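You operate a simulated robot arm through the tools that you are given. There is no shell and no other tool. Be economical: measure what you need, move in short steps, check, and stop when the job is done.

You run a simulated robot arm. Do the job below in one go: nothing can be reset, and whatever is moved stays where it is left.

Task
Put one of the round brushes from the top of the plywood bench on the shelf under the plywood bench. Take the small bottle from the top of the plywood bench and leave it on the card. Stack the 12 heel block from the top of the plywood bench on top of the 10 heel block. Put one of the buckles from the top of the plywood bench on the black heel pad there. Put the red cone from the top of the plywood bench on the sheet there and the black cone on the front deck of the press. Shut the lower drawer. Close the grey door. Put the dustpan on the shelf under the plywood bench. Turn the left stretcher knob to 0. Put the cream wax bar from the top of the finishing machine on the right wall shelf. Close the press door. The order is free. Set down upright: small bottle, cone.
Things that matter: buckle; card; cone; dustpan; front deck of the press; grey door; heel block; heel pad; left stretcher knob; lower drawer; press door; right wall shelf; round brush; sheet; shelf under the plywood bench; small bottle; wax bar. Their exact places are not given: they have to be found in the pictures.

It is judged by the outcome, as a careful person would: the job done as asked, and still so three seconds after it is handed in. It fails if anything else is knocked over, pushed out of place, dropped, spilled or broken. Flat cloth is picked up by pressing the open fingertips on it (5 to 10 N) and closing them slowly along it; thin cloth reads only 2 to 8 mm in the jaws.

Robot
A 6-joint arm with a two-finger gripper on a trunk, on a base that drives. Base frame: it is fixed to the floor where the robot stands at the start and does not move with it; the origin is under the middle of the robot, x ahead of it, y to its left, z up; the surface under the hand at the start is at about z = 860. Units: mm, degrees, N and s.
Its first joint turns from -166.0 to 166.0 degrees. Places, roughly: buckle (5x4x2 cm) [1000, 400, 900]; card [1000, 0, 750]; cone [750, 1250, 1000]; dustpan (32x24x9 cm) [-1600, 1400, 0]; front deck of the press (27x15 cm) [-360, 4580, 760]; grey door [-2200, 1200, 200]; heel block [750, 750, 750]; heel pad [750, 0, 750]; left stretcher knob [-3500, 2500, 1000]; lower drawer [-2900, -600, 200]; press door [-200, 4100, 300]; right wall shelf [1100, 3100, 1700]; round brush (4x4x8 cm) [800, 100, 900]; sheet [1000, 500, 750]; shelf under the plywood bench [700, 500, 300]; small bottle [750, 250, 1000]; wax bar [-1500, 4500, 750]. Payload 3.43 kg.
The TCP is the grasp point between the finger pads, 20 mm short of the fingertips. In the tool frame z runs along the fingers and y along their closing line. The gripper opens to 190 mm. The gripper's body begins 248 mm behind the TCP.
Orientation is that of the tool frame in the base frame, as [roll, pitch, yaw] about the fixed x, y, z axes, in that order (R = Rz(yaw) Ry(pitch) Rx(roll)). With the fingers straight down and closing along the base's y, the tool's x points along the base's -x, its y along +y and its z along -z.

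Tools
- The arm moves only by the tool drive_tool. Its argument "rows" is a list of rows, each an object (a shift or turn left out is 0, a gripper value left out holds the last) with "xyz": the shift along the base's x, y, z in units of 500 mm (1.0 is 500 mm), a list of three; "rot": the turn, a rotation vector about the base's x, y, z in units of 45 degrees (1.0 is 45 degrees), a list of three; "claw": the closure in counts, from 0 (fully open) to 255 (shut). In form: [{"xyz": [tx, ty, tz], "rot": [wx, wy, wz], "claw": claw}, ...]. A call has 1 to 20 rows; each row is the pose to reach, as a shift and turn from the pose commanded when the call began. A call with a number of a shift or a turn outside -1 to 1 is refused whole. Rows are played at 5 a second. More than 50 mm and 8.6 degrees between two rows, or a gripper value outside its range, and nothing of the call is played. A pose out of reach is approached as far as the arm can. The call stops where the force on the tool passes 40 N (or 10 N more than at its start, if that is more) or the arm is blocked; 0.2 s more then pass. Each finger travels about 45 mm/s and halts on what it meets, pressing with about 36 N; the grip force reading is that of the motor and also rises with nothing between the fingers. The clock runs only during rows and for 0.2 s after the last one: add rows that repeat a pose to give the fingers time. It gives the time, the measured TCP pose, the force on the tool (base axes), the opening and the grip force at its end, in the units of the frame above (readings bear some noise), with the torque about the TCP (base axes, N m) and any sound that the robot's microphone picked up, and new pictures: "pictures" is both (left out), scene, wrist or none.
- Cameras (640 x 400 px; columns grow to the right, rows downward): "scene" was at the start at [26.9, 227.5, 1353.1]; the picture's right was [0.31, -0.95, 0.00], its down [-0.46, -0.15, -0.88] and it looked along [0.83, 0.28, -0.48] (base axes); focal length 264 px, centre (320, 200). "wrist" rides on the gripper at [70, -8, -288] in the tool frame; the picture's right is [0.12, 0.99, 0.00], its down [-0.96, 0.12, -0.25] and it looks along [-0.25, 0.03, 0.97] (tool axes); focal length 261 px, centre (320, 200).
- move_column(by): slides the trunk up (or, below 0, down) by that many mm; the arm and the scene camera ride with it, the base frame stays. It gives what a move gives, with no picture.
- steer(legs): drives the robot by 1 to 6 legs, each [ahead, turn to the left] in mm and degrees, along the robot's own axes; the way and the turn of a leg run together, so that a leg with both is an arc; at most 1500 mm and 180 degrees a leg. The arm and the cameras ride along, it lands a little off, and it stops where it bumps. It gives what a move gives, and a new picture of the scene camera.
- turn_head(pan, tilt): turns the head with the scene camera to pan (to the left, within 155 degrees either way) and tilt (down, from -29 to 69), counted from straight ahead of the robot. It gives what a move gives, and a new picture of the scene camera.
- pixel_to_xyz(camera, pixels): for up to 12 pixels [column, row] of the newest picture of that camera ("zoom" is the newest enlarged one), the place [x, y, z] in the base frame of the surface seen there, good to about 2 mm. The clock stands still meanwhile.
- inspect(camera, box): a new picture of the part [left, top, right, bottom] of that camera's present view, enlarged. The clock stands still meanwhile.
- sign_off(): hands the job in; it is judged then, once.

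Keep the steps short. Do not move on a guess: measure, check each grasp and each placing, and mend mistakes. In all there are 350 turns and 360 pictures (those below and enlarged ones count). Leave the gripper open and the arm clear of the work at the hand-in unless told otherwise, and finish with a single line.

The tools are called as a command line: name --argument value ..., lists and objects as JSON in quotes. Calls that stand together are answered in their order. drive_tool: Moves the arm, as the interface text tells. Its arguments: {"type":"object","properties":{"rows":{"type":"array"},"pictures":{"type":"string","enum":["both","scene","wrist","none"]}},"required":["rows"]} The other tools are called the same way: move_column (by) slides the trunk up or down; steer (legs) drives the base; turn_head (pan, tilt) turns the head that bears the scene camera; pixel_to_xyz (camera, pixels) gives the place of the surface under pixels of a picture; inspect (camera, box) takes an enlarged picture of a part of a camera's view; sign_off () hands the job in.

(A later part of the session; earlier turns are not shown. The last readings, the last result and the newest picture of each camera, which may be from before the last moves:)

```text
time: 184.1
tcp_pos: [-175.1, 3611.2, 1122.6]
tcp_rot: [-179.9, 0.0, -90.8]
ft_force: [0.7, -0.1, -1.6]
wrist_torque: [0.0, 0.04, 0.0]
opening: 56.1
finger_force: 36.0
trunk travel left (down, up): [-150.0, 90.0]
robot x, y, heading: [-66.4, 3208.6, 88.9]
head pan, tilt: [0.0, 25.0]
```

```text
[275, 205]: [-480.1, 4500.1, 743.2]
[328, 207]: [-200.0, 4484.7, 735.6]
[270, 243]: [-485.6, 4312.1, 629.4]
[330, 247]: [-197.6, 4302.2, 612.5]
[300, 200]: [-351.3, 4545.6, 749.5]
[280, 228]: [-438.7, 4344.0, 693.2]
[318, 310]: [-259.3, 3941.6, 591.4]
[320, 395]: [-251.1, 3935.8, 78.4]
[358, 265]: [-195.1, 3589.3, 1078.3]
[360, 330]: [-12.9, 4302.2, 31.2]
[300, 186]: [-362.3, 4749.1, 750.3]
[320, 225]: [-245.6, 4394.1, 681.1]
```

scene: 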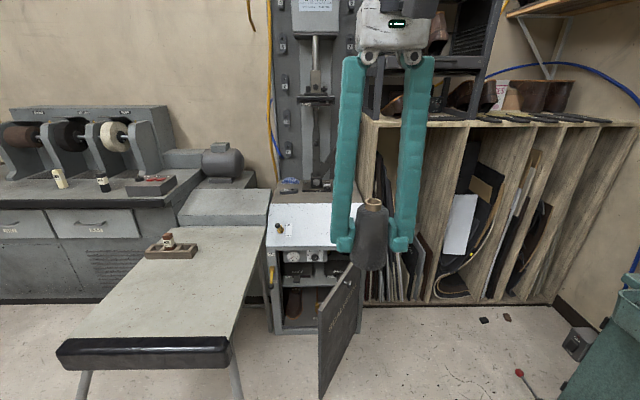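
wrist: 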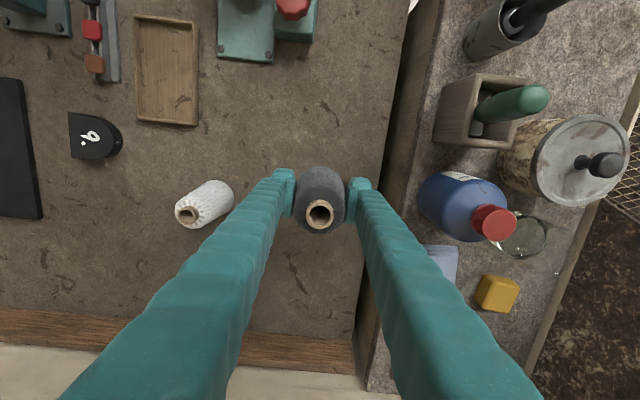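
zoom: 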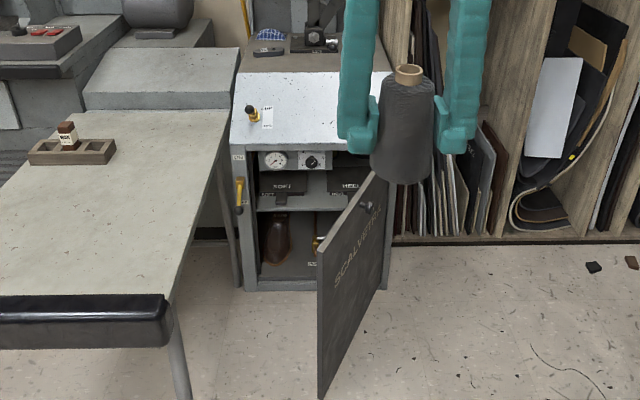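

pixel_to_xyz --camera "scene" --pixels '[[577, 335], [568, 345], [560, 395], [590, 350], [520, 372], [530, 390], [484, 320], [507, 318], [640, 260]]'

inspect --camera "scene" --box '[264, 165, 344, 225]'

turn_head --pan -40 --tilt 45

```text
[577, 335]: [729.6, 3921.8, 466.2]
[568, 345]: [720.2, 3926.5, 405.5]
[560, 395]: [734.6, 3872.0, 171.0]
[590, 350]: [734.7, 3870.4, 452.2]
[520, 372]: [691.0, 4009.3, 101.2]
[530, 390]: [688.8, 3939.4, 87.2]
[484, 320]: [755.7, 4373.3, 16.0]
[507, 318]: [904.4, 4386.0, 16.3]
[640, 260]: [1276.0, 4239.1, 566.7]
```

```text
6.67 times, centred on (304, 195) of scene
```

zoom: 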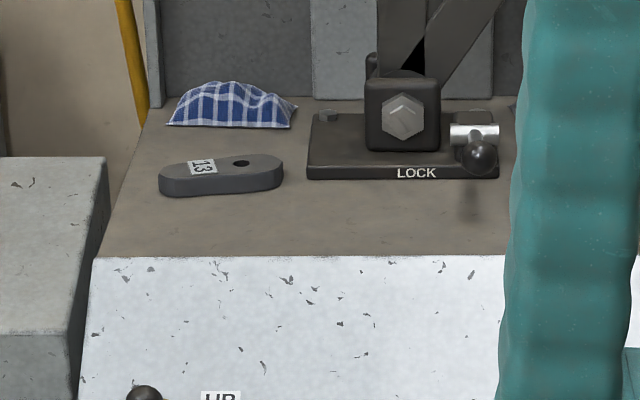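

```text
time: 185.2
tcp_pos: [-175.3, 3612.1, 1121.9]
tcp_rot: [-180.0, 0.0, -90.9]
ft_force: [-0.2, 0.1, -1.9]
wrist_torque: [0.01, 0.0, 0.0]
opening: 56.0
finger_force: 35.8
trunk travel left (down, up): [-150.0, 90.0]
robot x, y, heading: [-65.8, 3206.8, 89.2]
head pan, tilt: [-40.0, 45.0]
```

scene: 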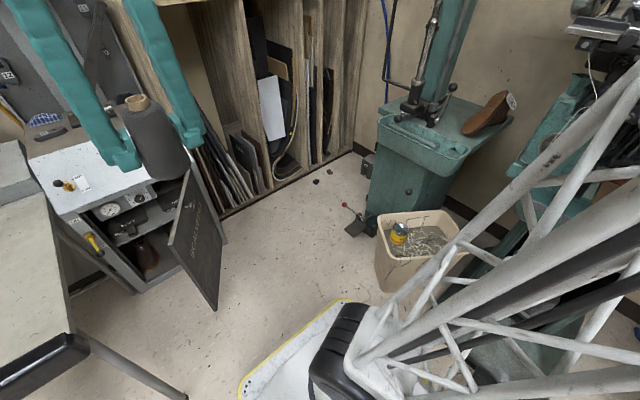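

pixel_to_xyz --camera "zoom" --pixels '[[100, 257], [500, 255], [220, 190], [285, 185], [165, 195], [310, 175], [498, 178], [400, 215], [400, 250], [230, 110], [475, 160], [340, 110]]'

pixel_to_xyz --camera "scene" --pixels '[[376, 285], [378, 225], [352, 232], [346, 207], [215, 305], [240, 390], [350, 300]]'

```text
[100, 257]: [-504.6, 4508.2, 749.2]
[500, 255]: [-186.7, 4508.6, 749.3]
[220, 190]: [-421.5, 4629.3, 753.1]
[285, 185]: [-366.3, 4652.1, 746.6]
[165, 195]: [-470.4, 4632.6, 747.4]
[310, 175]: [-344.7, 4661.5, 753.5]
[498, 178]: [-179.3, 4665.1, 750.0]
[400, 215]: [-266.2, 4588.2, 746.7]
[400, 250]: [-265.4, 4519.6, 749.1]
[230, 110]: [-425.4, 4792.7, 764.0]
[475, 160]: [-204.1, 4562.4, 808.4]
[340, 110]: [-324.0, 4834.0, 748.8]
```

```text
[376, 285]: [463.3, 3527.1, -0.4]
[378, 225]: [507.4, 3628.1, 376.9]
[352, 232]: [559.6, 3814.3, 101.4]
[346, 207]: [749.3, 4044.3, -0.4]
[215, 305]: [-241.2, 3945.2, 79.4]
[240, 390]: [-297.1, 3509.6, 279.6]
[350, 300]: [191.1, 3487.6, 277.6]
```

Deck free zone: y 4508–4650, x −500…−190, z 749. Driving to about (120, 3740), right of the open door, facing +y.

steer --legs '[[0, -18.4], [564, 0], [0, 19.2]]'

turn_head --pan 35 --tilt 35

```text
time: 190.6
tcp_pos: [10.5, 4139.8, 1121.2]
tcp_rot: [-179.9, 0.0, -90.4]
ft_force: [0.0, 0.2, -1.7]
wrist_torque: [-0.03, 0.01, 0.02]
opening: 56.2
finger_force: 36.1
trunk travel left (down, up): [-150.0, 90.0]
robot x, y, heading: [120.2, 3737.0, 89.6]
head pan, tilt: [-40.0, 45.0]
```

scene: 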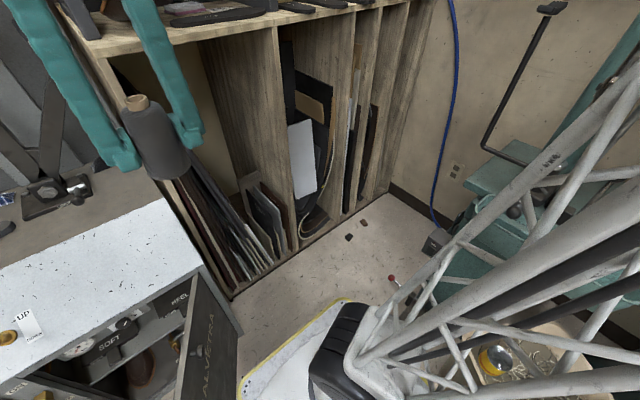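

```text
time: 192.0
tcp_pos: [10.4, 4140.2, 1121.4]
tcp_rot: [-179.9, 0.2, -90.5]
ft_force: [0.1, 0.2, -2.0]
wrist_torque: [0.02, -0.04, -0.01]
opening: 56.0
finger_force: 35.6
trunk travel left (down, up): [-150.0, 90.0]
robot x, y, heading: [122.6, 3738.7, 89.6]
head pan, tilt: [35.0, 35.0]
```

scene: 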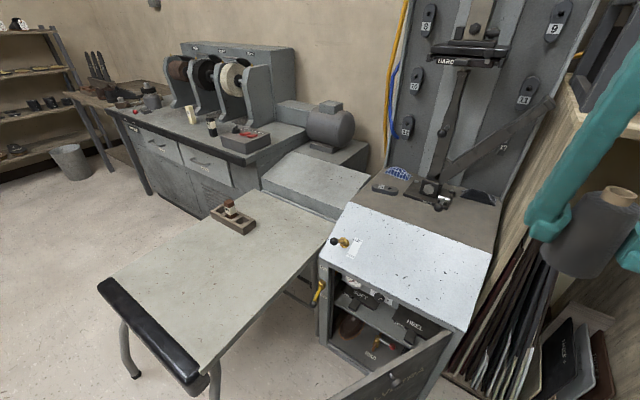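

pixel_to_xyz --camera "scene" --pixels '[[450, 62], [505, 52], [470, 60], [545, 105], [440, 205], [415, 200], [385, 188], [375, 205], [470, 225], [420, 215], [400, 210], [480, 205]]'

inspect --camera "scene" --box '[340, 150, 520, 260]'

```text
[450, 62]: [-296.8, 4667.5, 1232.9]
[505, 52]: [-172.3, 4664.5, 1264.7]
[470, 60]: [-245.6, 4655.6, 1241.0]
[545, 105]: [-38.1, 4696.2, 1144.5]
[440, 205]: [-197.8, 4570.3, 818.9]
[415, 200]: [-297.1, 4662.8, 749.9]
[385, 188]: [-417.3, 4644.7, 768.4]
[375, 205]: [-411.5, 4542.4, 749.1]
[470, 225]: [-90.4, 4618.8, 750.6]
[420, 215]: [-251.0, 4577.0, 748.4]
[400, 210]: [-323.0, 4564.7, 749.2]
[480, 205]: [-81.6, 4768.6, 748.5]
```

```text
3.56 times, centred on (430, 205) of scene
```

zoom: 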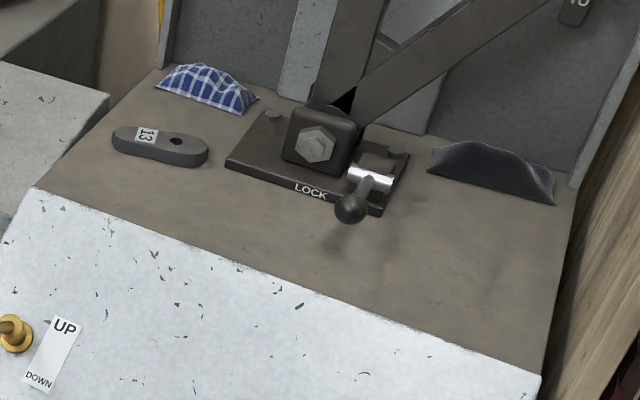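

Target for the cone: (−340, 4555) on the deck. Moving above it.

drive_tool --rows '[{"xyz": [-0.06, 0.07, 0]}, {"xyz": [-0.12, 0.14, 0]}, {"xyz": [-0.18, 0.21, 0]}, {"xyz": [-0.24, 0.28, 0]}, {"xyz": [-0.3, 0.35, 0]}, {"xyz": [-0.36, 0.42, 0]}, {"xyz": [-0.42, 0.49, 0]}, {"xyz": [-0.48, 0.56, -0.02]}, {"xyz": [-0.54, 0.63, -0.05]}, {"xyz": [-0.6, 0.7, -0.1]}, {"xyz": [-0.66, 0.77, -0.16]}, {"xyz": [-0.7, 0.83, -0.22]}, {"xyz": [-0.7, 0.83, -0.3]}, {"xyz": [-0.7, 0.83, -0.3]}]' --pictures "both"

```text
refused: row 10 steps farther than a row can; nothing moved
```

drive_tool --rows '[{"xyz": [-0.06, 0.07, 0]}, {"xyz": [-0.12, 0.14, 0]}, {"xyz": [-0.18, 0.21, 0]}, {"xyz": [-0.24, 0.28, 0]}, {"xyz": [-0.3, 0.35, 0]}, {"xyz": [-0.36, 0.42, 0]}, {"xyz": [-0.42, 0.49, 0]}, {"xyz": [-0.48, 0.56, 0]}, {"xyz": [-0.54, 0.63, -0.02]}, {"xyz": [-0.6, 0.7, -0.04]}, {"xyz": [-0.65, 0.76, -0.08]}, {"xyz": [-0.69, 0.81, -0.14]}, {"xyz": [-0.7, 0.83, -0.22]}, {"xyz": [-0.7, 0.83, -0.3]}, {"xyz": [-0.7, 0.83, -0.3]}]' --pictures "both"

```text
time: 195.2
tcp_pos: [-341.4, 4556.2, 972.3]
tcp_rot: [-180.0, 0.1, -90.4]
ft_force: [-0.8, -0.2, -2.2]
wrist_torque: [0.0, 0.01, 0.02]
opening: 56.2
finger_force: 35.8
trunk travel left (down, up): [-150.0, 90.0]
robot x, y, heading: [124.4, 3737.5, 89.7]
head pan, tilt: [35.0, 35.0]
```

scene: 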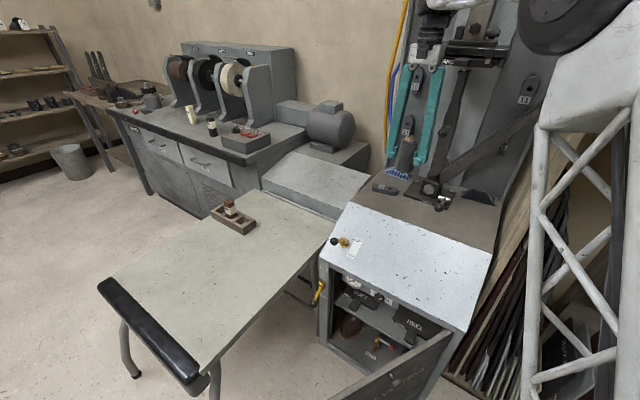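
wrist: 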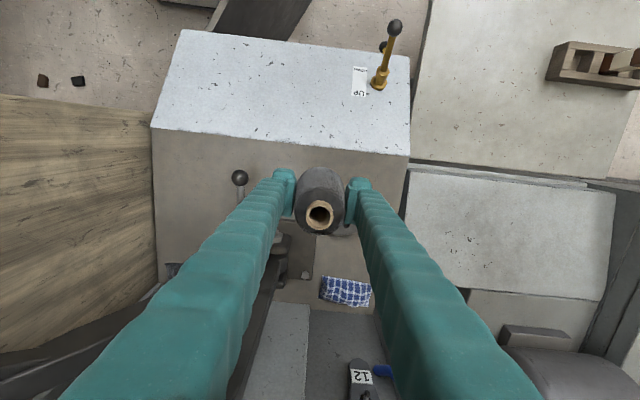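

Clear. Lowering to just above the deck.

drive_tool --rows '[{"xyz": [0, 0, -0.08]}, {"xyz": [0, 0, -0.16]}, {"xyz": [0, 0, -0.24]}, {"xyz": [0, 0, -0.3]}, {"xyz": [0, 0, -0.325]}, {"xyz": [0, 0, -0.335]}, {"xyz": [0, 0, -0.335]}]' --pictures "wrist"

```text
time: 196.8
tcp_pos: [-340.7, 4555.6, 805.1]
tcp_rot: [-179.9, 0.1, -90.4]
ft_force: [0.0, -0.9, -1.9]
wrist_torque: [-0.03, -0.05, -0.01]
opening: 56.0
finger_force: 35.9
trunk travel left (down, up): [-150.0, 90.0]
robot x, y, heading: [128.8, 3737.0, 89.6]
head pan, tilt: [35.0, 35.0]
```

wrist: 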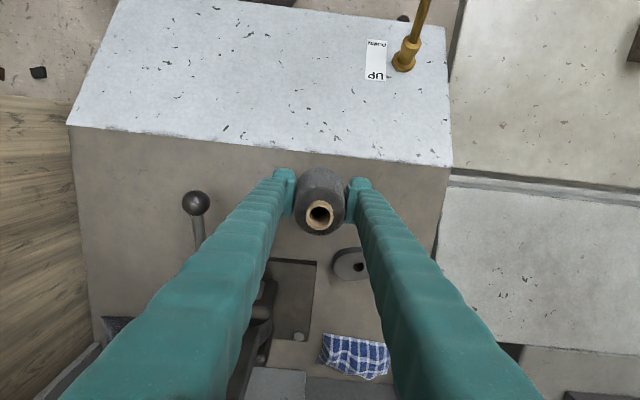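

pixel_to_xyz --camera "wrist" --pixels '[[320, 158], [310, 165], [350, 250], [300, 262], [235, 190]]'

drive_tool --rows '[{"xyz": [0, 0.016, -0.002]}, {"xyz": [0, 0.016, -0.004]}, {"xyz": [0, 0.016, -0.007]}, {"xyz": [0, 0.016, -0.007]}]' --pictures "none"

```text
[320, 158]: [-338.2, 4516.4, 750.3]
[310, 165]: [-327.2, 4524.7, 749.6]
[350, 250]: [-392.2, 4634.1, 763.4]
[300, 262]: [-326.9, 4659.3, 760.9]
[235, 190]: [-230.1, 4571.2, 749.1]
```

```text
time: 197.8
tcp_pos: [-341.1, 4562.3, 804.1]
tcp_rot: [179.8, 0.2, -90.4]
ft_force: [0.2, -7.7, 31.3]
wrist_torque: [-0.3, -0.31, 0.09]
opening: 55.8
finger_force: 35.7
trunk travel left (down, up): [-150.0, 90.0]
robot x, y, heading: [126.0, 3735.8, 89.5]
head pan, tilt: [35.0, 35.0]
```

Contact. Easing up and releasing.

drive_tool --rows '[{"xyz": [0, 0, 0.0035]}, {"xyz": [0, 0, 0.0035], "claw": 172}, {"xyz": [0, 0, 0.0035], "claw": 160}, {"xyz": [0, 0, 0.0035], "claw": 130}, {"xyz": [0, 0, 0.0035]}, {"xyz": [0, 0, 0.0035]}, {"xyz": [0, 0, 0.08]}, {"xyz": [0, 0, 0.17]}, {"xyz": [0, 0, 0.26]}, {"xyz": [0, 0, 0.34]}, {"xyz": [0, -0.06, 0.38]}, {"xyz": [0.02, -0.14, 0.4]}, {"xyz": [0.02, -0.14, 0.4]}]' --pictures "both"

```text
time: 200.6
tcp_pos: [-329.2, 4493.1, 1004.5]
tcp_rot: [-180.0, 0.2, -90.4]
ft_force: [1.0, -0.2, 0.4]
wrist_torque: [0.04, 0.02, 0.01]
opening: 93.1
finger_force: 0.1
trunk travel left (down, up): [-150.0, 90.0]
robot x, y, heading: [122.9, 3738.2, 89.6]
head pan, tilt: [35.0, 35.0]
```

scene: 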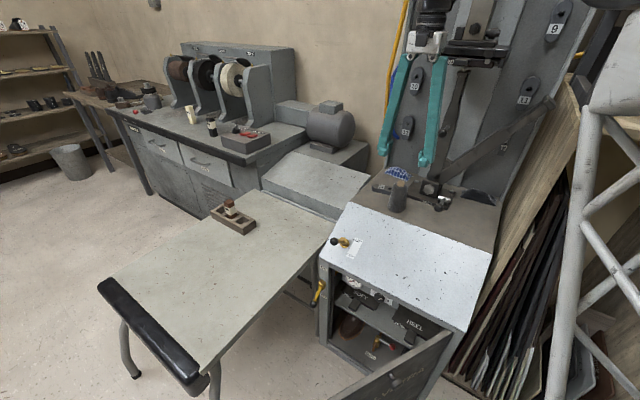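
wrist: 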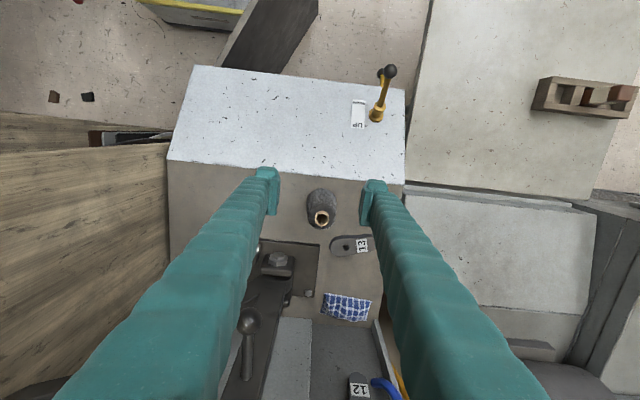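

The black cone stands on the deck. Now the press door: measuring its edge, hinge and the levers nearby.

turn_head --pan 35 --tilt 55

```text
time: 201.4
tcp_pos: [-330.6, 4494.2, 1002.8]
tcp_rot: [180.0, 0.1, -90.4]
ft_force: [-0.1, 0.3, 0.4]
wrist_torque: [0.0, 0.0, 0.01]
opening: 93.1
finger_force: 0.1
trunk travel left (down, up): [-150.0, 90.0]
robot x, y, heading: [122.5, 3738.6, 89.6]
head pan, tilt: [35.0, 55.0]
```

scene: 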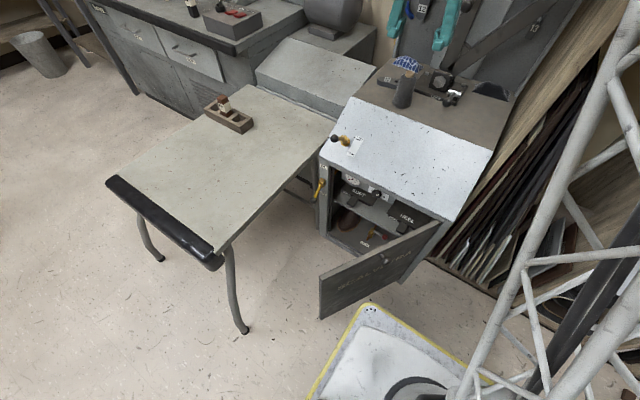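

pixel_to_xyz --camera "scene" --pixels '[[321, 279], [322, 315], [437, 225], [380, 250], [385, 260], [400, 250], [442, 220], [322, 160], [345, 142], [319, 188], [322, 200], [332, 138]]'

inspect --camera "scene" --box '[300, 130, 480, 330]'

```text
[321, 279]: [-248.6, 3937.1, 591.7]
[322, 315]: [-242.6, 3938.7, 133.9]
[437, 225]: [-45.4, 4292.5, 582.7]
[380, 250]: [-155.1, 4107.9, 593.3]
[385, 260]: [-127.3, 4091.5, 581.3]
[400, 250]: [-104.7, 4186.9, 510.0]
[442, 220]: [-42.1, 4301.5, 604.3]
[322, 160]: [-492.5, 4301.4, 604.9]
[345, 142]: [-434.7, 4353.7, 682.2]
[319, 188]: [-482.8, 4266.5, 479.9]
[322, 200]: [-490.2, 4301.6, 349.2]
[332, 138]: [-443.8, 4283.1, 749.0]
```

```text
2.00 times, centred on (390, 230) of scene
```

zoom: 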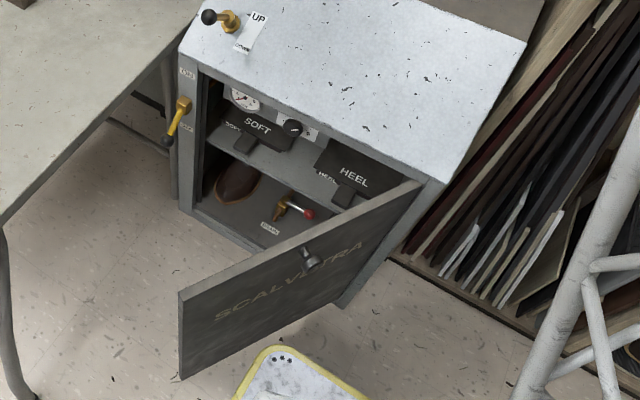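

Door hinge ≈ (−45, 4297), free edge (−249, 3937), top z 592. I'll bring the closed fingertips beside its outer face.

drive_tool --rows '[{"xyz": [0.02, -0.08, 0.04], "claw": 255}, {"xyz": [0.05, -0.16, 0.04]}, {"xyz": [0.09, -0.24, 0.04]}, {"xyz": [0.13, -0.32, 0.04]}, {"xyz": [0.17, -0.4, 0.04]}, {"xyz": [0.21, -0.48, 0.04]}, {"xyz": [0.25, -0.56, 0.04]}, {"xyz": [0.29, -0.64, 0.04]}, {"xyz": [0.32, -0.73, 0.04]}, {"xyz": [0.35, -0.82, 0.04]}, {"xyz": [0.37, -0.91, 0.04]}, {"xyz": [0.38, -1.0, 0.04]}, {"xyz": [0.38, -1.0, 0.04]}]' --pictures "none"

move_column --by -150

```text
time: 204.2
tcp_pos: [-141.8, 3992.7, 1022.3]
tcp_rot: [179.9, 0.1, -90.6]
ft_force: [0.2, -0.2, 0.7]
wrist_torque: [-0.05, 0.0, 0.04]
opening: 0.2
finger_force: 33.9
trunk travel left (down, up): [-150.0, 90.0]
robot x, y, heading: [122.0, 3734.7, 89.8]
head pan, tilt: [35.0, 55.0]
```

```text
time: 206.0
tcp_pos: [-141.3, 3993.5, 872.8]
tcp_rot: [-180.0, 0.1, -90.3]
ft_force: [-0.2, 0.1, 0.6]
wrist_torque: [0.01, 0.03, -0.03]
opening: 0.2
finger_force: 33.9
trunk travel left (down, up): [0.0, 240.0]
robot x, y, heading: [122.1, 3742.9, 89.8]
head pan, tilt: [35.0, 55.0]
```

drive_tool --rows '[{"xyz": [0, -0.01, -0.09]}, {"xyz": [0, -0.02, -0.18]}, {"xyz": [0, -0.03, -0.27]}, {"xyz": [0, -0.03, -0.36]}, {"xyz": [0, -0.03, -0.45]}, {"xyz": [0, -0.03, -0.54]}, {"xyz": [0, -0.03, -0.616]}, {"xyz": [0, -0.03, -0.616]}]' --pictures "scene"

```text
time: 207.8
tcp_pos: [-141.1, 3978.4, 565.5]
tcp_rot: [-179.9, 0.0, -90.4]
ft_force: [0.7, -0.2, 0.5]
wrist_torque: [-0.01, -0.04, 0.0]
opening: 0.1
finger_force: 34.8
trunk travel left (down, up): [0.0, 240.0]
robot x, y, heading: [126.0, 3739.2, 89.7]
head pan, tilt: [35.0, 55.0]
```

scene: 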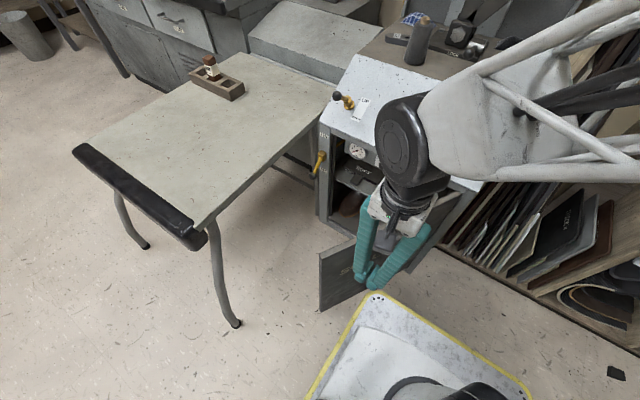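

Pushing the door along its arc, in small steps, up to nearly shut.

drive_tool --rows '[{"xyz": [-0.05, 0.018, 0]}, {"xyz": [-0.104, 0.035, 0]}, {"xyz": [-0.15, 0.07, 0]}, {"xyz": [-0.192, 0.111, 0]}, {"xyz": [-0.23, 0.155, 0]}, {"xyz": [-0.262, 0.199, 0]}, {"xyz": [-0.29, 0.247, 0]}, {"xyz": [-0.314, 0.295, 0]}, {"xyz": [-0.333, 0.344, 0]}, {"xyz": [-0.348, 0.393, 0]}, {"xyz": [-0.356, 0.444, 0]}, {"xyz": [-0.362, 0.495, 0]}, {"xyz": [-0.362, 0.495, 0]}]' --pictures "scene"

```text
time: 210.6
tcp_pos: [-320.8, 4226.0, 563.9]
tcp_rot: [-180.0, 0.1, -90.3]
ft_force: [-1.3, -0.2, 0.9]
wrist_torque: [-0.01, 0.02, 0.01]
opening: 0.0
finger_force: 34.5
trunk travel left (down, up): [0.0, 240.0]
robot x, y, heading: [121.1, 3743.2, 89.6]
head pan, tilt: [35.0, 55.0]
```

scene: 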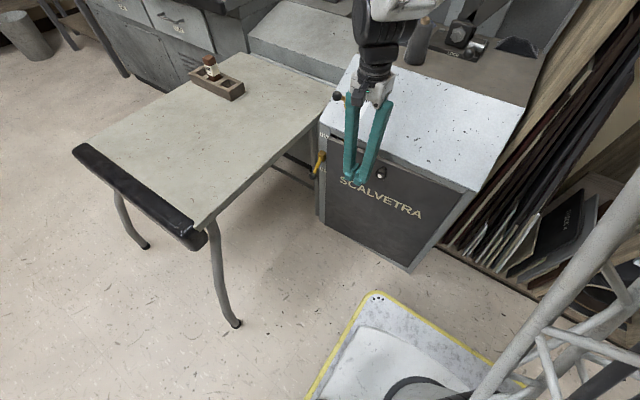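

drive_tool --rows '[{"xyz": [0, 0.03, 0]}, {"xyz": [0, 0.06, 0]}, {"xyz": [0, 0.08, 0]}, {"xyz": [0, 0.092, 0]}, {"xyz": [0, 0.1, 0]}, {"xyz": [0, 0.1, 0]}]' --pictures "scene"

inspect --camera "scene" --box '[300, 80, 500, 280]'

```text
time: 212.0
tcp_pos: [-321.3, 4276.1, 563.7]
tcp_rot: [180.0, 0.1, -90.5]
ft_force: [1.6, 0.3, 0.4]
wrist_torque: [0.01, 0.01, -0.01]
opening: 0.2
finger_force: 34.5
trunk travel left (down, up): [0.0, 240.0]
robot x, y, heading: [121.8, 3738.0, 89.6]
head pan, tilt: [35.0, 55.0]
```

scene: 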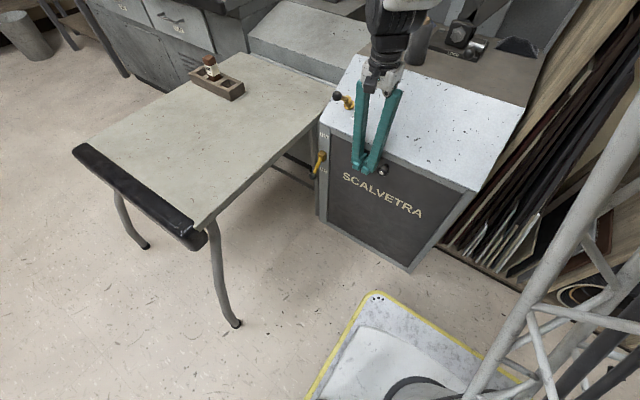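

```text
2.00 times, centred on (400, 180) of scene
```

zoom: 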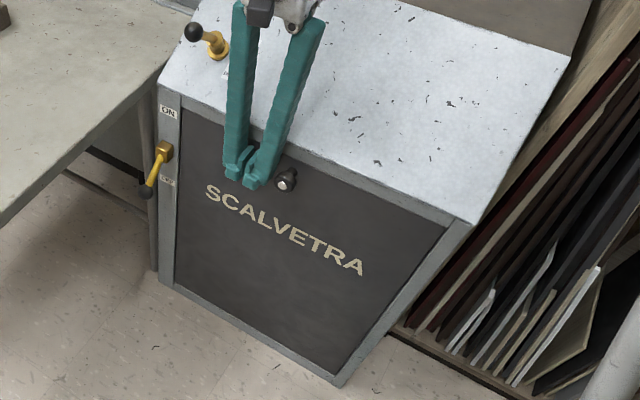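

drive_tool --rows '[{"xyz": [0, 0.006, 0]}, {"xyz": [0, 0.012, 0]}, {"xyz": [0, 0.018, 0]}, {"xyz": [0, 0.024, 0]}, {"xyz": [0, 0.03, 0]}, {"xyz": [0, 0.03, 0]}]' --pictures "none"

pixel_to_xyz --camera "zoom" --pixels '[[200, 130], [190, 250], [420, 230], [168, 200], [450, 235], [340, 350]]'

```text
time: 212.8
tcp_pos: [-322.7, 4280.2, 563.9]
tcp_rot: [-179.8, -0.2, -90.3]
ft_force: [-0.2, -9.5, 3.1]
wrist_torque: [-0.01, -0.01, 0.03]
opening: 5.8
finger_force: 34.3
trunk travel left (down, up): [0.0, 240.0]
robot x, y, heading: [121.4, 3737.2, 89.8]
head pan, tilt: [35.0, 55.0]
stopped in row 4: the force on the tool passed its limit at 44 N (the readings are from after the stop); the commanded pose is now the measured one
```

```text
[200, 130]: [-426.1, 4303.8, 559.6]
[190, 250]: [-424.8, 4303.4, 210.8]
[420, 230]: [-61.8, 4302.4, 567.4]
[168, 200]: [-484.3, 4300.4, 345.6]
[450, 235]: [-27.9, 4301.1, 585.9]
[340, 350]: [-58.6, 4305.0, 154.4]
```

Door is flush (face y 4303). Retreating and raising, then looking at the wax bars.

drive_tool --rows '[{"xyz": [0, -0.04, 0]}, {"xyz": [0, -0.1, 0.02]}, {"xyz": [0.02, -0.16, 0.1]}, {"xyz": [0.04, -0.22, 0.18]}, {"xyz": [0.08, -0.28, 0.26]}, {"xyz": [0.14, -0.32, 0.34]}, {"xyz": [0.2, -0.36, 0.42]}, {"xyz": [0.26, -0.4, 0.48]}, {"xyz": [0.32, -0.42, 0.54]}, {"xyz": [0.32, -0.42, 0.6]}]' --pictures "none"

move_column --by 150

turn_head --pan 62 --tilt 25

```text
refused: row 3 steps farther than a row can; nothing moved
```

```text
time: 213.5
tcp_pos: [-323.5, 4279.6, 592.3]
tcp_rot: [-179.8, -0.4, -90.4]
ft_force: [-0.1, 0.4, -0.8]
wrist_torque: [-0.01, -0.03, -0.02]
opening: 0.0
finger_force: 34.2
trunk travel left (down, up): [-29.0, 211.0]
robot x, y, heading: [120.7, 3737.6, 89.9]
head pan, tilt: [35.0, 55.0]
stopped: the force on the tool passed its limit at 63 N (the readings are from after the stop); the commanded pose is now the measured one
```

```text
time: 214.4
tcp_pos: [-322.6, 4281.1, 592.2]
tcp_rot: [-179.8, -0.2, -90.4]
ft_force: [0.2, 0.1, -0.3]
wrist_torque: [0.01, 0.01, 0.0]
opening: 0.0
finger_force: 34.6
trunk travel left (down, up): [-29.0, 211.0]
robot x, y, heading: [121.7, 3737.0, 89.6]
head pan, tilt: [62.0, 25.0]
```

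scene: 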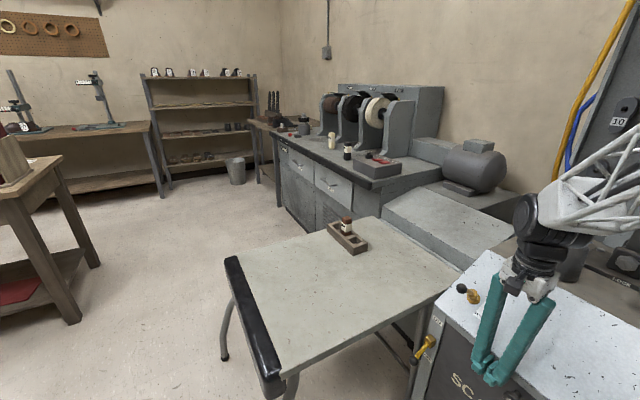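

The retreat was refused and the trunk rose against something briefly. Retreating properly now, then I'll check the press.

drive_tool --rows '[{"xyz": [0, -0.05, 0]}, {"xyz": [0, -0.11, 0]}, {"xyz": [0, -0.18, 0]}, {"xyz": [0.02, -0.24, 0.06]}, {"xyz": [0.06, -0.28, 0.13]}, {"xyz": [0.11, -0.32, 0.2]}, {"xyz": [0.17, -0.34, 0.27]}, {"xyz": [0.23, -0.36, 0.34]}, {"xyz": [0.29, -0.38, 0.41]}, {"xyz": [0.35, -0.4, 0.48]}, {"xyz": [0.41, -0.42, 0.55]}, {"xyz": [0.45, -0.42, 0.63]}, {"xyz": [0.45, -0.42, 0.7]}]' --pictures "none"

turn_head --pan 40 --tilt 42

inspect --camera "scene" --box '[240, 120, 520, 400]'

```text
time: 217.2
tcp_pos: [-95.3, 4069.1, 943.5]
tcp_rot: [-179.8, -0.2, -90.3]
ft_force: [0.8, 0.8, 0.0]
wrist_torque: [-0.01, -0.03, -0.01]
opening: 0.0
finger_force: 34.0
trunk travel left (down, up): [-29.0, 211.0]
robot x, y, heading: [124.1, 3738.7, 89.8]
head pan, tilt: [62.0, 25.0]
```

```text
time: 218.1
tcp_pos: [-94.6, 4070.2, 942.8]
tcp_rot: [-179.8, -0.3, -90.2]
ft_force: [-0.2, -0.4, 0.7]
wrist_torque: [-0.01, 0.02, -0.04]
opening: 0.0
finger_force: 34.3
trunk travel left (down, up): [-29.0, 211.0]
robot x, y, heading: [120.8, 3739.4, 89.5]
head pan, tilt: [40.0, 42.0]
```

scene: 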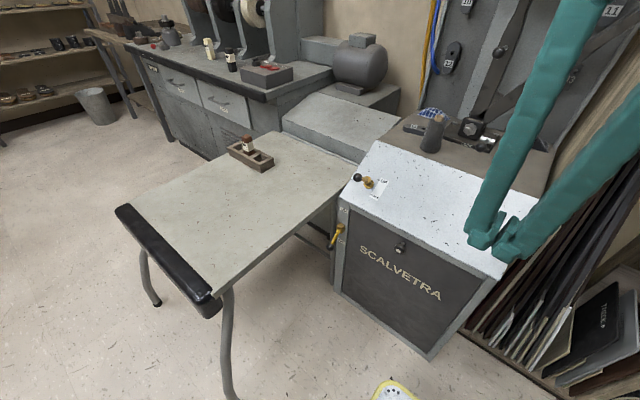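

```text
1.43 times, centred on (380, 260) of scene
```

zoom: 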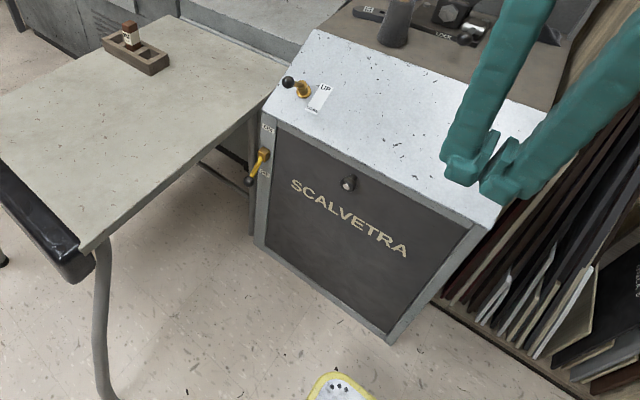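

inspect --camera "scene" --box '[390, 90, 510, 165]'

pixel_to_xyz --camera "scene" --pixels '[[208, 48], [211, 40], [205, 57], [230, 60], [215, 62], [260, 78], [240, 66], [175, 45], [250, 148], [127, 208], [190, 62]]'

move_column --by 29

```text
5.33 times, centred on (450, 128) of scene
```

zoom: 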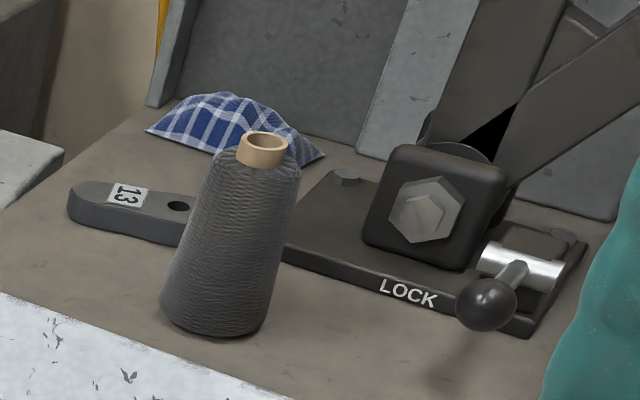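

```text
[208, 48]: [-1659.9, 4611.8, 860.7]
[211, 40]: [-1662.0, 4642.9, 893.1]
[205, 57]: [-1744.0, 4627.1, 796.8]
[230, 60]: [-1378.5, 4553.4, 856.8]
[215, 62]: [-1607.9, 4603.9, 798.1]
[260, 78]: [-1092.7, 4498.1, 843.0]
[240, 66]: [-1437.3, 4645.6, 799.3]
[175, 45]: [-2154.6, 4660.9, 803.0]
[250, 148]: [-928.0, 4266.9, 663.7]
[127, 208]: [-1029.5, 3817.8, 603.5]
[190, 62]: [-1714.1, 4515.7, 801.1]
```

```text
time: 218.8
tcp_pos: [-95.7, 4069.9, 972.5]
tcp_rot: [-179.8, -0.2, -90.3]
ft_force: [-0.2, 0.4, 0.0]
wrist_torque: [0.01, 0.01, 0.01]
opening: 0.0
finger_force: 34.4
trunk travel left (down, up): [-58.0, 182.0]
robot x, y, heading: [122.4, 3738.9, 89.5]
head pan, tilt: [40.0, 42.0]
```

Cone upright, door shut. Cream wax bar is near (−1660, 4615) on the machine top z≈800. Backing out, turning left.

steer --legs '[[-500, 0], [0, 90]]'

turn_head --pan 10 --tilt 20

```text
time: 221.3
tcp_pos: [-102.9, 3659.2, 975.3]
tcp_rot: [-179.9, -0.1, -89.7]
ft_force: [-0.3, 1.0, -0.8]
wrist_torque: [-0.05, -0.03, -0.01]
opening: 0.2
finger_force: 34.6
trunk travel left (down, up): [-58.0, 182.0]
robot x, y, heading: [118.8, 3330.6, 90.5]
head pan, tilt: [40.0, 42.0]
stopped in leg 1: the robot was blocked; the commanded pose is now the measured one
```

scene: 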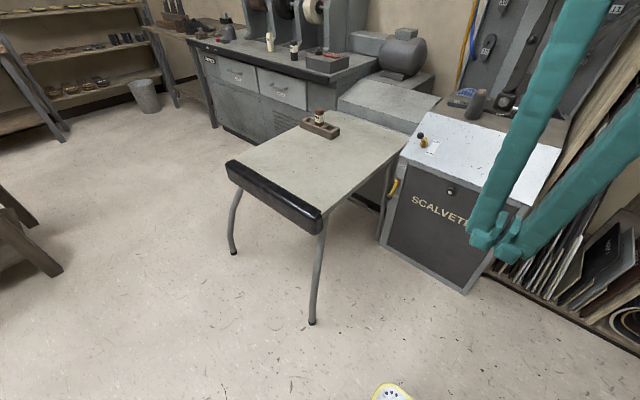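

```text
time: 222.2
tcp_pos: [-106.3, 3659.3, 975.5]
tcp_rot: [-179.9, -0.1, -89.5]
ft_force: [0.2, -0.1, -0.3]
wrist_torque: [-0.05, 0.0, -0.02]
opening: 0.1
finger_force: 34.1
trunk travel left (down, up): [-58.0, 182.0]
robot x, y, heading: [116.7, 3328.9, 90.6]
head pan, tilt: [10.0, 20.0]
```

scene: 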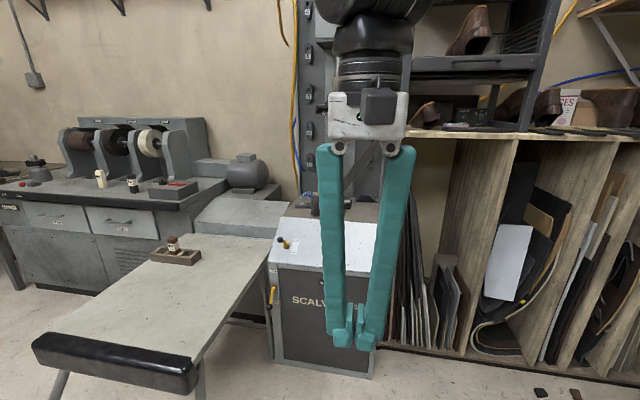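

It bumped something behind; looking to the right-rear.

turn_head --pan -110 --tilt 50

turn_head --pan -150 --tilt 45

```text
time: 224.2
tcp_pos: [-103.7, 3658.4, 975.0]
tcp_rot: [-179.9, -0.1, -89.7]
ft_force: [-0.1, -0.1, -0.7]
wrist_torque: [0.0, 0.0, 0.0]
opening: 0.0
finger_force: 34.6
trunk travel left (down, up): [-58.0, 182.0]
robot x, y, heading: [114.3, 3330.4, 90.4]
head pan, tilt: [-110.0, 50.0]
```

scene: 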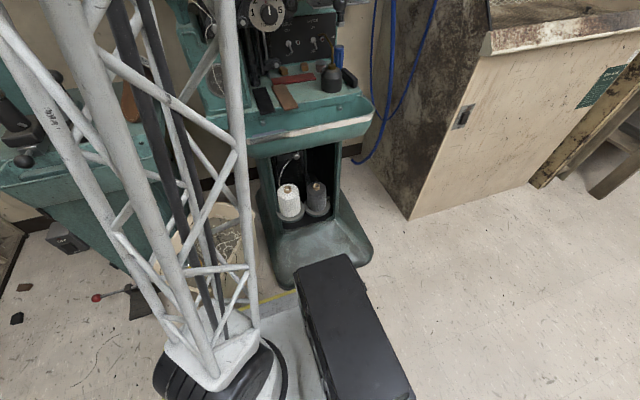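

```text
time: 225.3
tcp_pos: [-104.0, 3658.6, 973.7]
tcp_rot: [-180.0, -0.2, -89.6]
ft_force: [-1.3, -0.3, -0.6]
wrist_torque: [0.01, 0.0, 0.03]
opening: 0.0
finger_force: 34.2
trunk travel left (down, up): [-58.0, 182.0]
robot x, y, heading: [116.0, 3330.5, 90.0]
head pan, tilt: [-150.0, 45.0]
```

scene: 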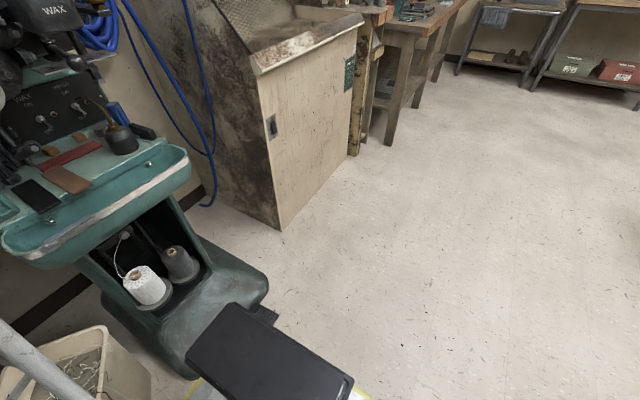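

The base only met the heavy green machine's foot. Leaving by an arc forward-left, clear of the bin and the table.

steer --legs '[[250, 30], [0, 95]]'

turn_head --pan -10 --tilt 30

```text
time: 227.8
tcp_pos: [-312.8, 3730.5, 973.7]
tcp_rot: [-180.0, -0.1, -57.5]
ft_force: [-0.1, 0.0, -0.1]
wrist_torque: [0.01, -0.02, 0.01]
opening: 0.1
finger_force: 35.0
trunk travel left (down, up): [-58.0, 182.0]
robot x, y, heading: [50.3, 3568.3, 122.4]
head pan, tilt: [-150.0, 45.0]
stopped in leg 2: the robot was blocked; the commanded pose is now the measured one
```

scene: 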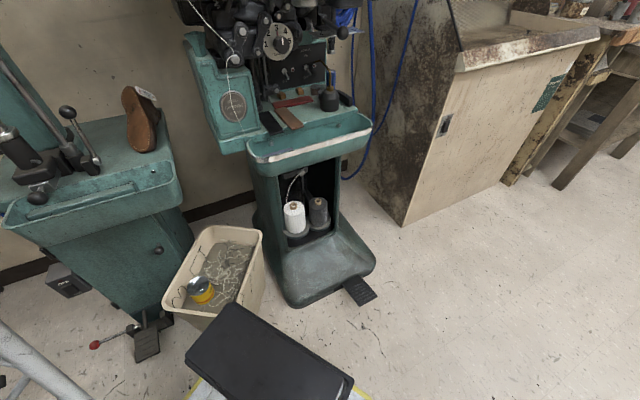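

```text
time: 230.1
tcp_pos: [-314.2, 3730.7, 974.0]
tcp_rot: [-179.9, -0.1, -57.5]
ft_force: [-0.6, 0.0, -0.4]
wrist_torque: [0.01, 0.0, 0.05]
opening: 0.0
finger_force: 34.4
trunk travel left (down, up): [-58.0, 182.0]
robot x, y, heading: [50.3, 3566.1, 122.3]
head pan, tilt: [-10.0, 30.0]
```

scene: 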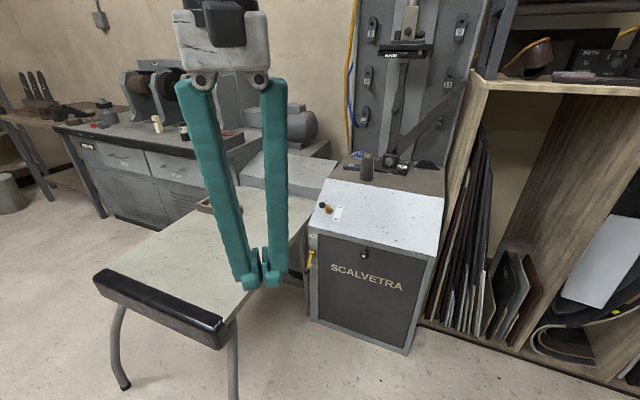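

The rear touches the bin. Moving forward 150 first, then turning.

steer --legs '[[150, 0], [0, 95]]'

turn_head --pan -5 --tilt 25

```text
time: 235.7
tcp_pos: [-159.2, 3321.4, 975.0]
tcp_rot: [-179.9, 0.0, 37.7]
ft_force: [-0.4, -0.3, 0.7]
wrist_torque: [0.01, 0.02, 0.0]
opening: 0.0
finger_force: 34.7
trunk travel left (down, up): [-58.0, 182.0]
robot x, y, heading: [-30.8, 3693.5, -142.2]
head pan, tilt: [-10.0, 30.0]
```

scene: 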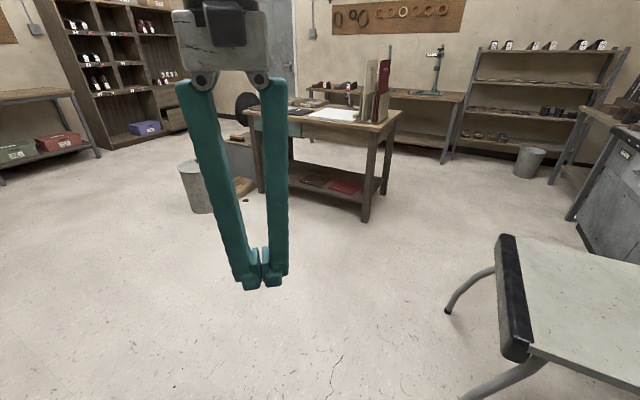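

```text
time: 236.3
tcp_pos: [-160.5, 3320.7, 974.7]
tcp_rot: [-179.9, 0.0, 37.9]
ft_force: [-0.3, -0.3, -0.2]
wrist_torque: [0.0, 0.01, 0.0]
opening: 0.1
finger_force: 33.9
trunk travel left (down, up): [-58.0, 182.0]
robot x, y, heading: [-33.3, 3694.6, -142.2]
head pan, tilt: [-5.0, 25.0]
```

scene: 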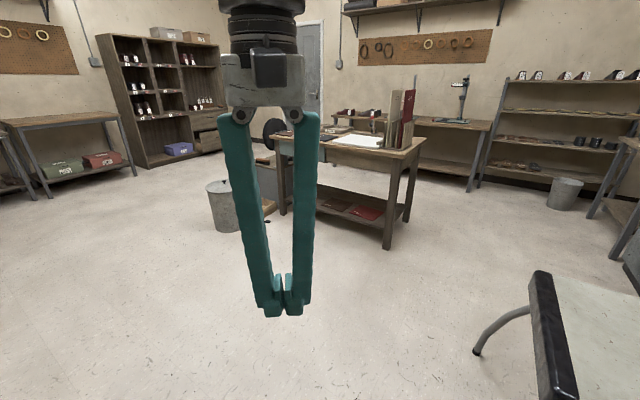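

pixel_to_xyz --camera "scene" --pixels '[[388, 245], [407, 220], [476, 352], [222, 230], [565, 208], [610, 255], [170, 150], [60, 160], [282, 213], [205, 135]]'

inspect --camera "scene" --box '[0, 0, 320, 200]'

inspect --camera "scene" --box '[320, 20, 640, 220]'

```text
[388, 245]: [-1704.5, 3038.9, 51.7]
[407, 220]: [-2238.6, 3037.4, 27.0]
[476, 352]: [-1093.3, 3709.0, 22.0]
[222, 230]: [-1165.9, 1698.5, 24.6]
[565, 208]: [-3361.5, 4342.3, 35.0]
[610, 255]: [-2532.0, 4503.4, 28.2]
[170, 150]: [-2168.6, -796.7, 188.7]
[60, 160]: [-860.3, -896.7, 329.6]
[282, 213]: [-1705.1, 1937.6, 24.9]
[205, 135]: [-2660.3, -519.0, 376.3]
```

```text
2.00 times, centred on (160, 100) of scene
```

zoom: 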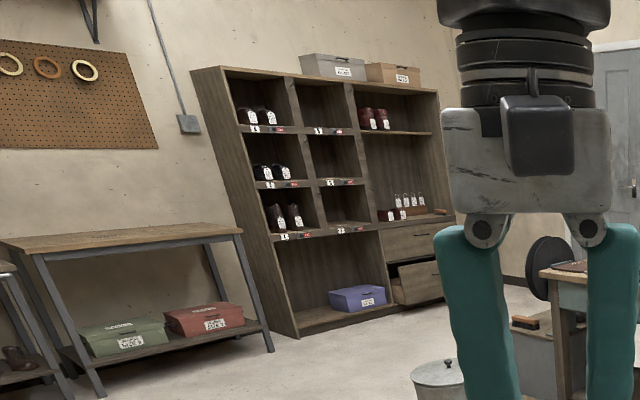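

```text
2.00 times, centred on (480, 120) of scene
```

zoom: 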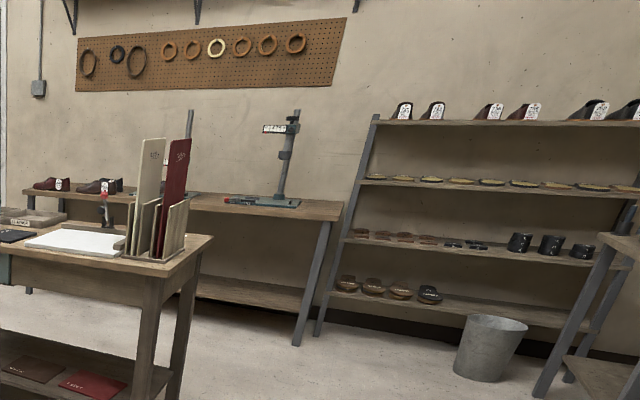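

Path planned between the desk (leg at (−1705, 3039)) and the table. First centring the arm and raising it, then driving.

drive_tool --rows '[{"xyz": [-0.05, 0.06, 0.04], "claw": 120}, {"xyz": [-0.1, 0.13, 0.08]}, {"xyz": [-0.15, 0.19, 0.12]}, {"xyz": [-0.2, 0.26, 0.17]}, {"xyz": [-0.24, 0.31, 0.22]}, {"xyz": [-0.24, 0.31, 0.22]}]' --pictures "none"

steer --legs '[[528, 0], [0, -37.8], [1000, 0], [0, -45], [110, 0], [0, -45]]'

turn_head --pan 5 --tilt 25

```text
time: 237.7
tcp_pos: [-279.8, 3473.9, 1084.1]
tcp_rot: [-179.9, -0.1, 37.9]
ft_force: [-0.4, -0.1, 0.6]
wrist_torque: [0.01, 0.01, 0.01]
opening: 100.6
finger_force: 0.1
trunk travel left (down, up): [-58.0, 182.0]
robot x, y, heading: [-29.8, 3695.6, -141.9]
head pan, tilt: [-5.0, 25.0]
```

```text
time: 239.9
tcp_pos: [-542.2, 3266.3, 1083.8]
tcp_rot: [-179.9, -0.2, 38.3]
ft_force: [0.2, -0.5, -0.7]
wrist_torque: [0.0, -0.01, 0.02]
opening: 100.5
finger_force: 0.0
trunk travel left (down, up): [-58.0, 182.0]
robot x, y, heading: [-297.0, 3487.1, -141.6]
head pan, tilt: [-5.0, 25.0]
stopped in leg 1: the robot was blocked; the commanded pose is now the measured one
```

scene: 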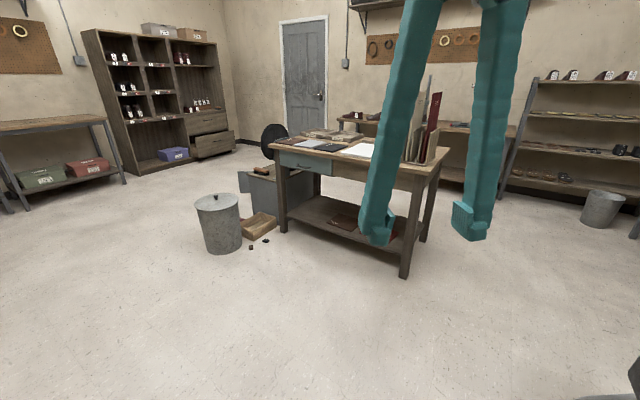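

```text
time: 240.6
tcp_pos: [-541.2, 3265.5, 1084.0]
tcp_rot: [-179.9, -0.2, 38.3]
ft_force: [0.8, 0.1, -0.1]
wrist_torque: [0.01, 0.03, -0.01]
opening: 100.6
finger_force: 0.1
trunk travel left (down, up): [-58.0, 182.0]
robot x, y, heading: [-296.7, 3489.8, -141.9]
head pan, tilt: [5.0, 25.0]
```

scene: 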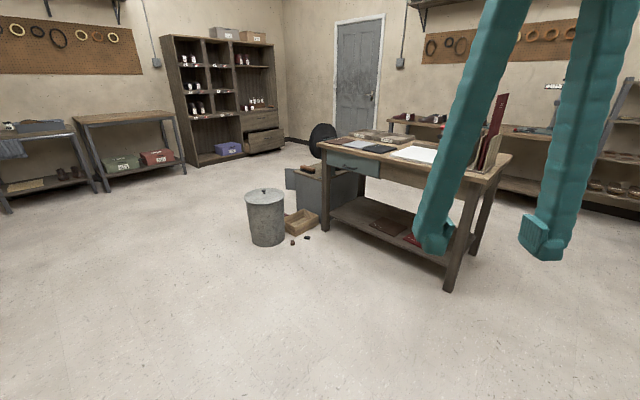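

The base touched the table leg. Backing off, turning away and taking a wider path.

steer --legs '[[-120, 0], [0, 38], [250, 0], [0, -76], [1068, 0], [0, -45]]'

turn_head --pan -70 --tilt 35

```text
time: 255.8
tcp_pos: [-1574.1, 3513.4, 1083.2]
tcp_rot: [-179.9, -0.1, -43.6]
ft_force: [-0.3, 0.2, 1.1]
wrist_torque: [-0.01, 0.01, -0.02]
opening: 100.4
finger_force: 0.1
trunk travel left (down, up): [-58.0, 182.0]
robot x, y, heading: [-1321.7, 3302.5, 136.3]
head pan, tilt: [5.0, 25.0]
```

scene: 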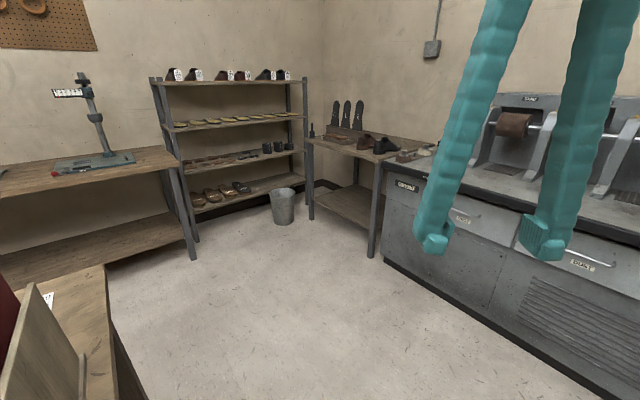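

```text
time: 257.3
tcp_pos: [-1573.7, 3512.8, 1083.7]
tcp_rot: [-179.8, -0.1, -43.6]
ft_force: [0.4, -0.4, -0.1]
wrist_torque: [-0.01, 0.0, -0.04]
opening: 100.3
finger_force: 0.0
trunk travel left (down, up): [-58.0, 182.0]
robot x, y, heading: [-1323.8, 3301.2, 136.6]
head pan, tilt: [-70.0, 35.0]
```

scene: 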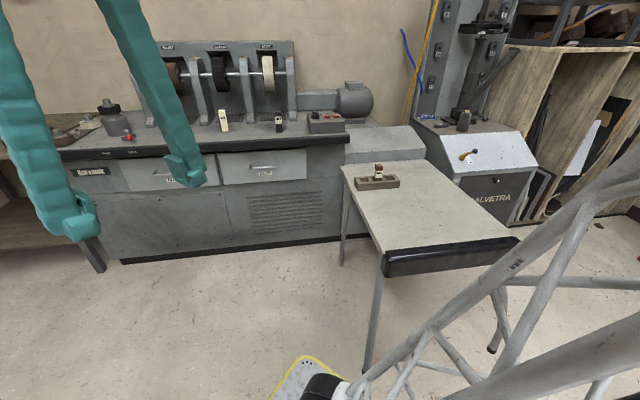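

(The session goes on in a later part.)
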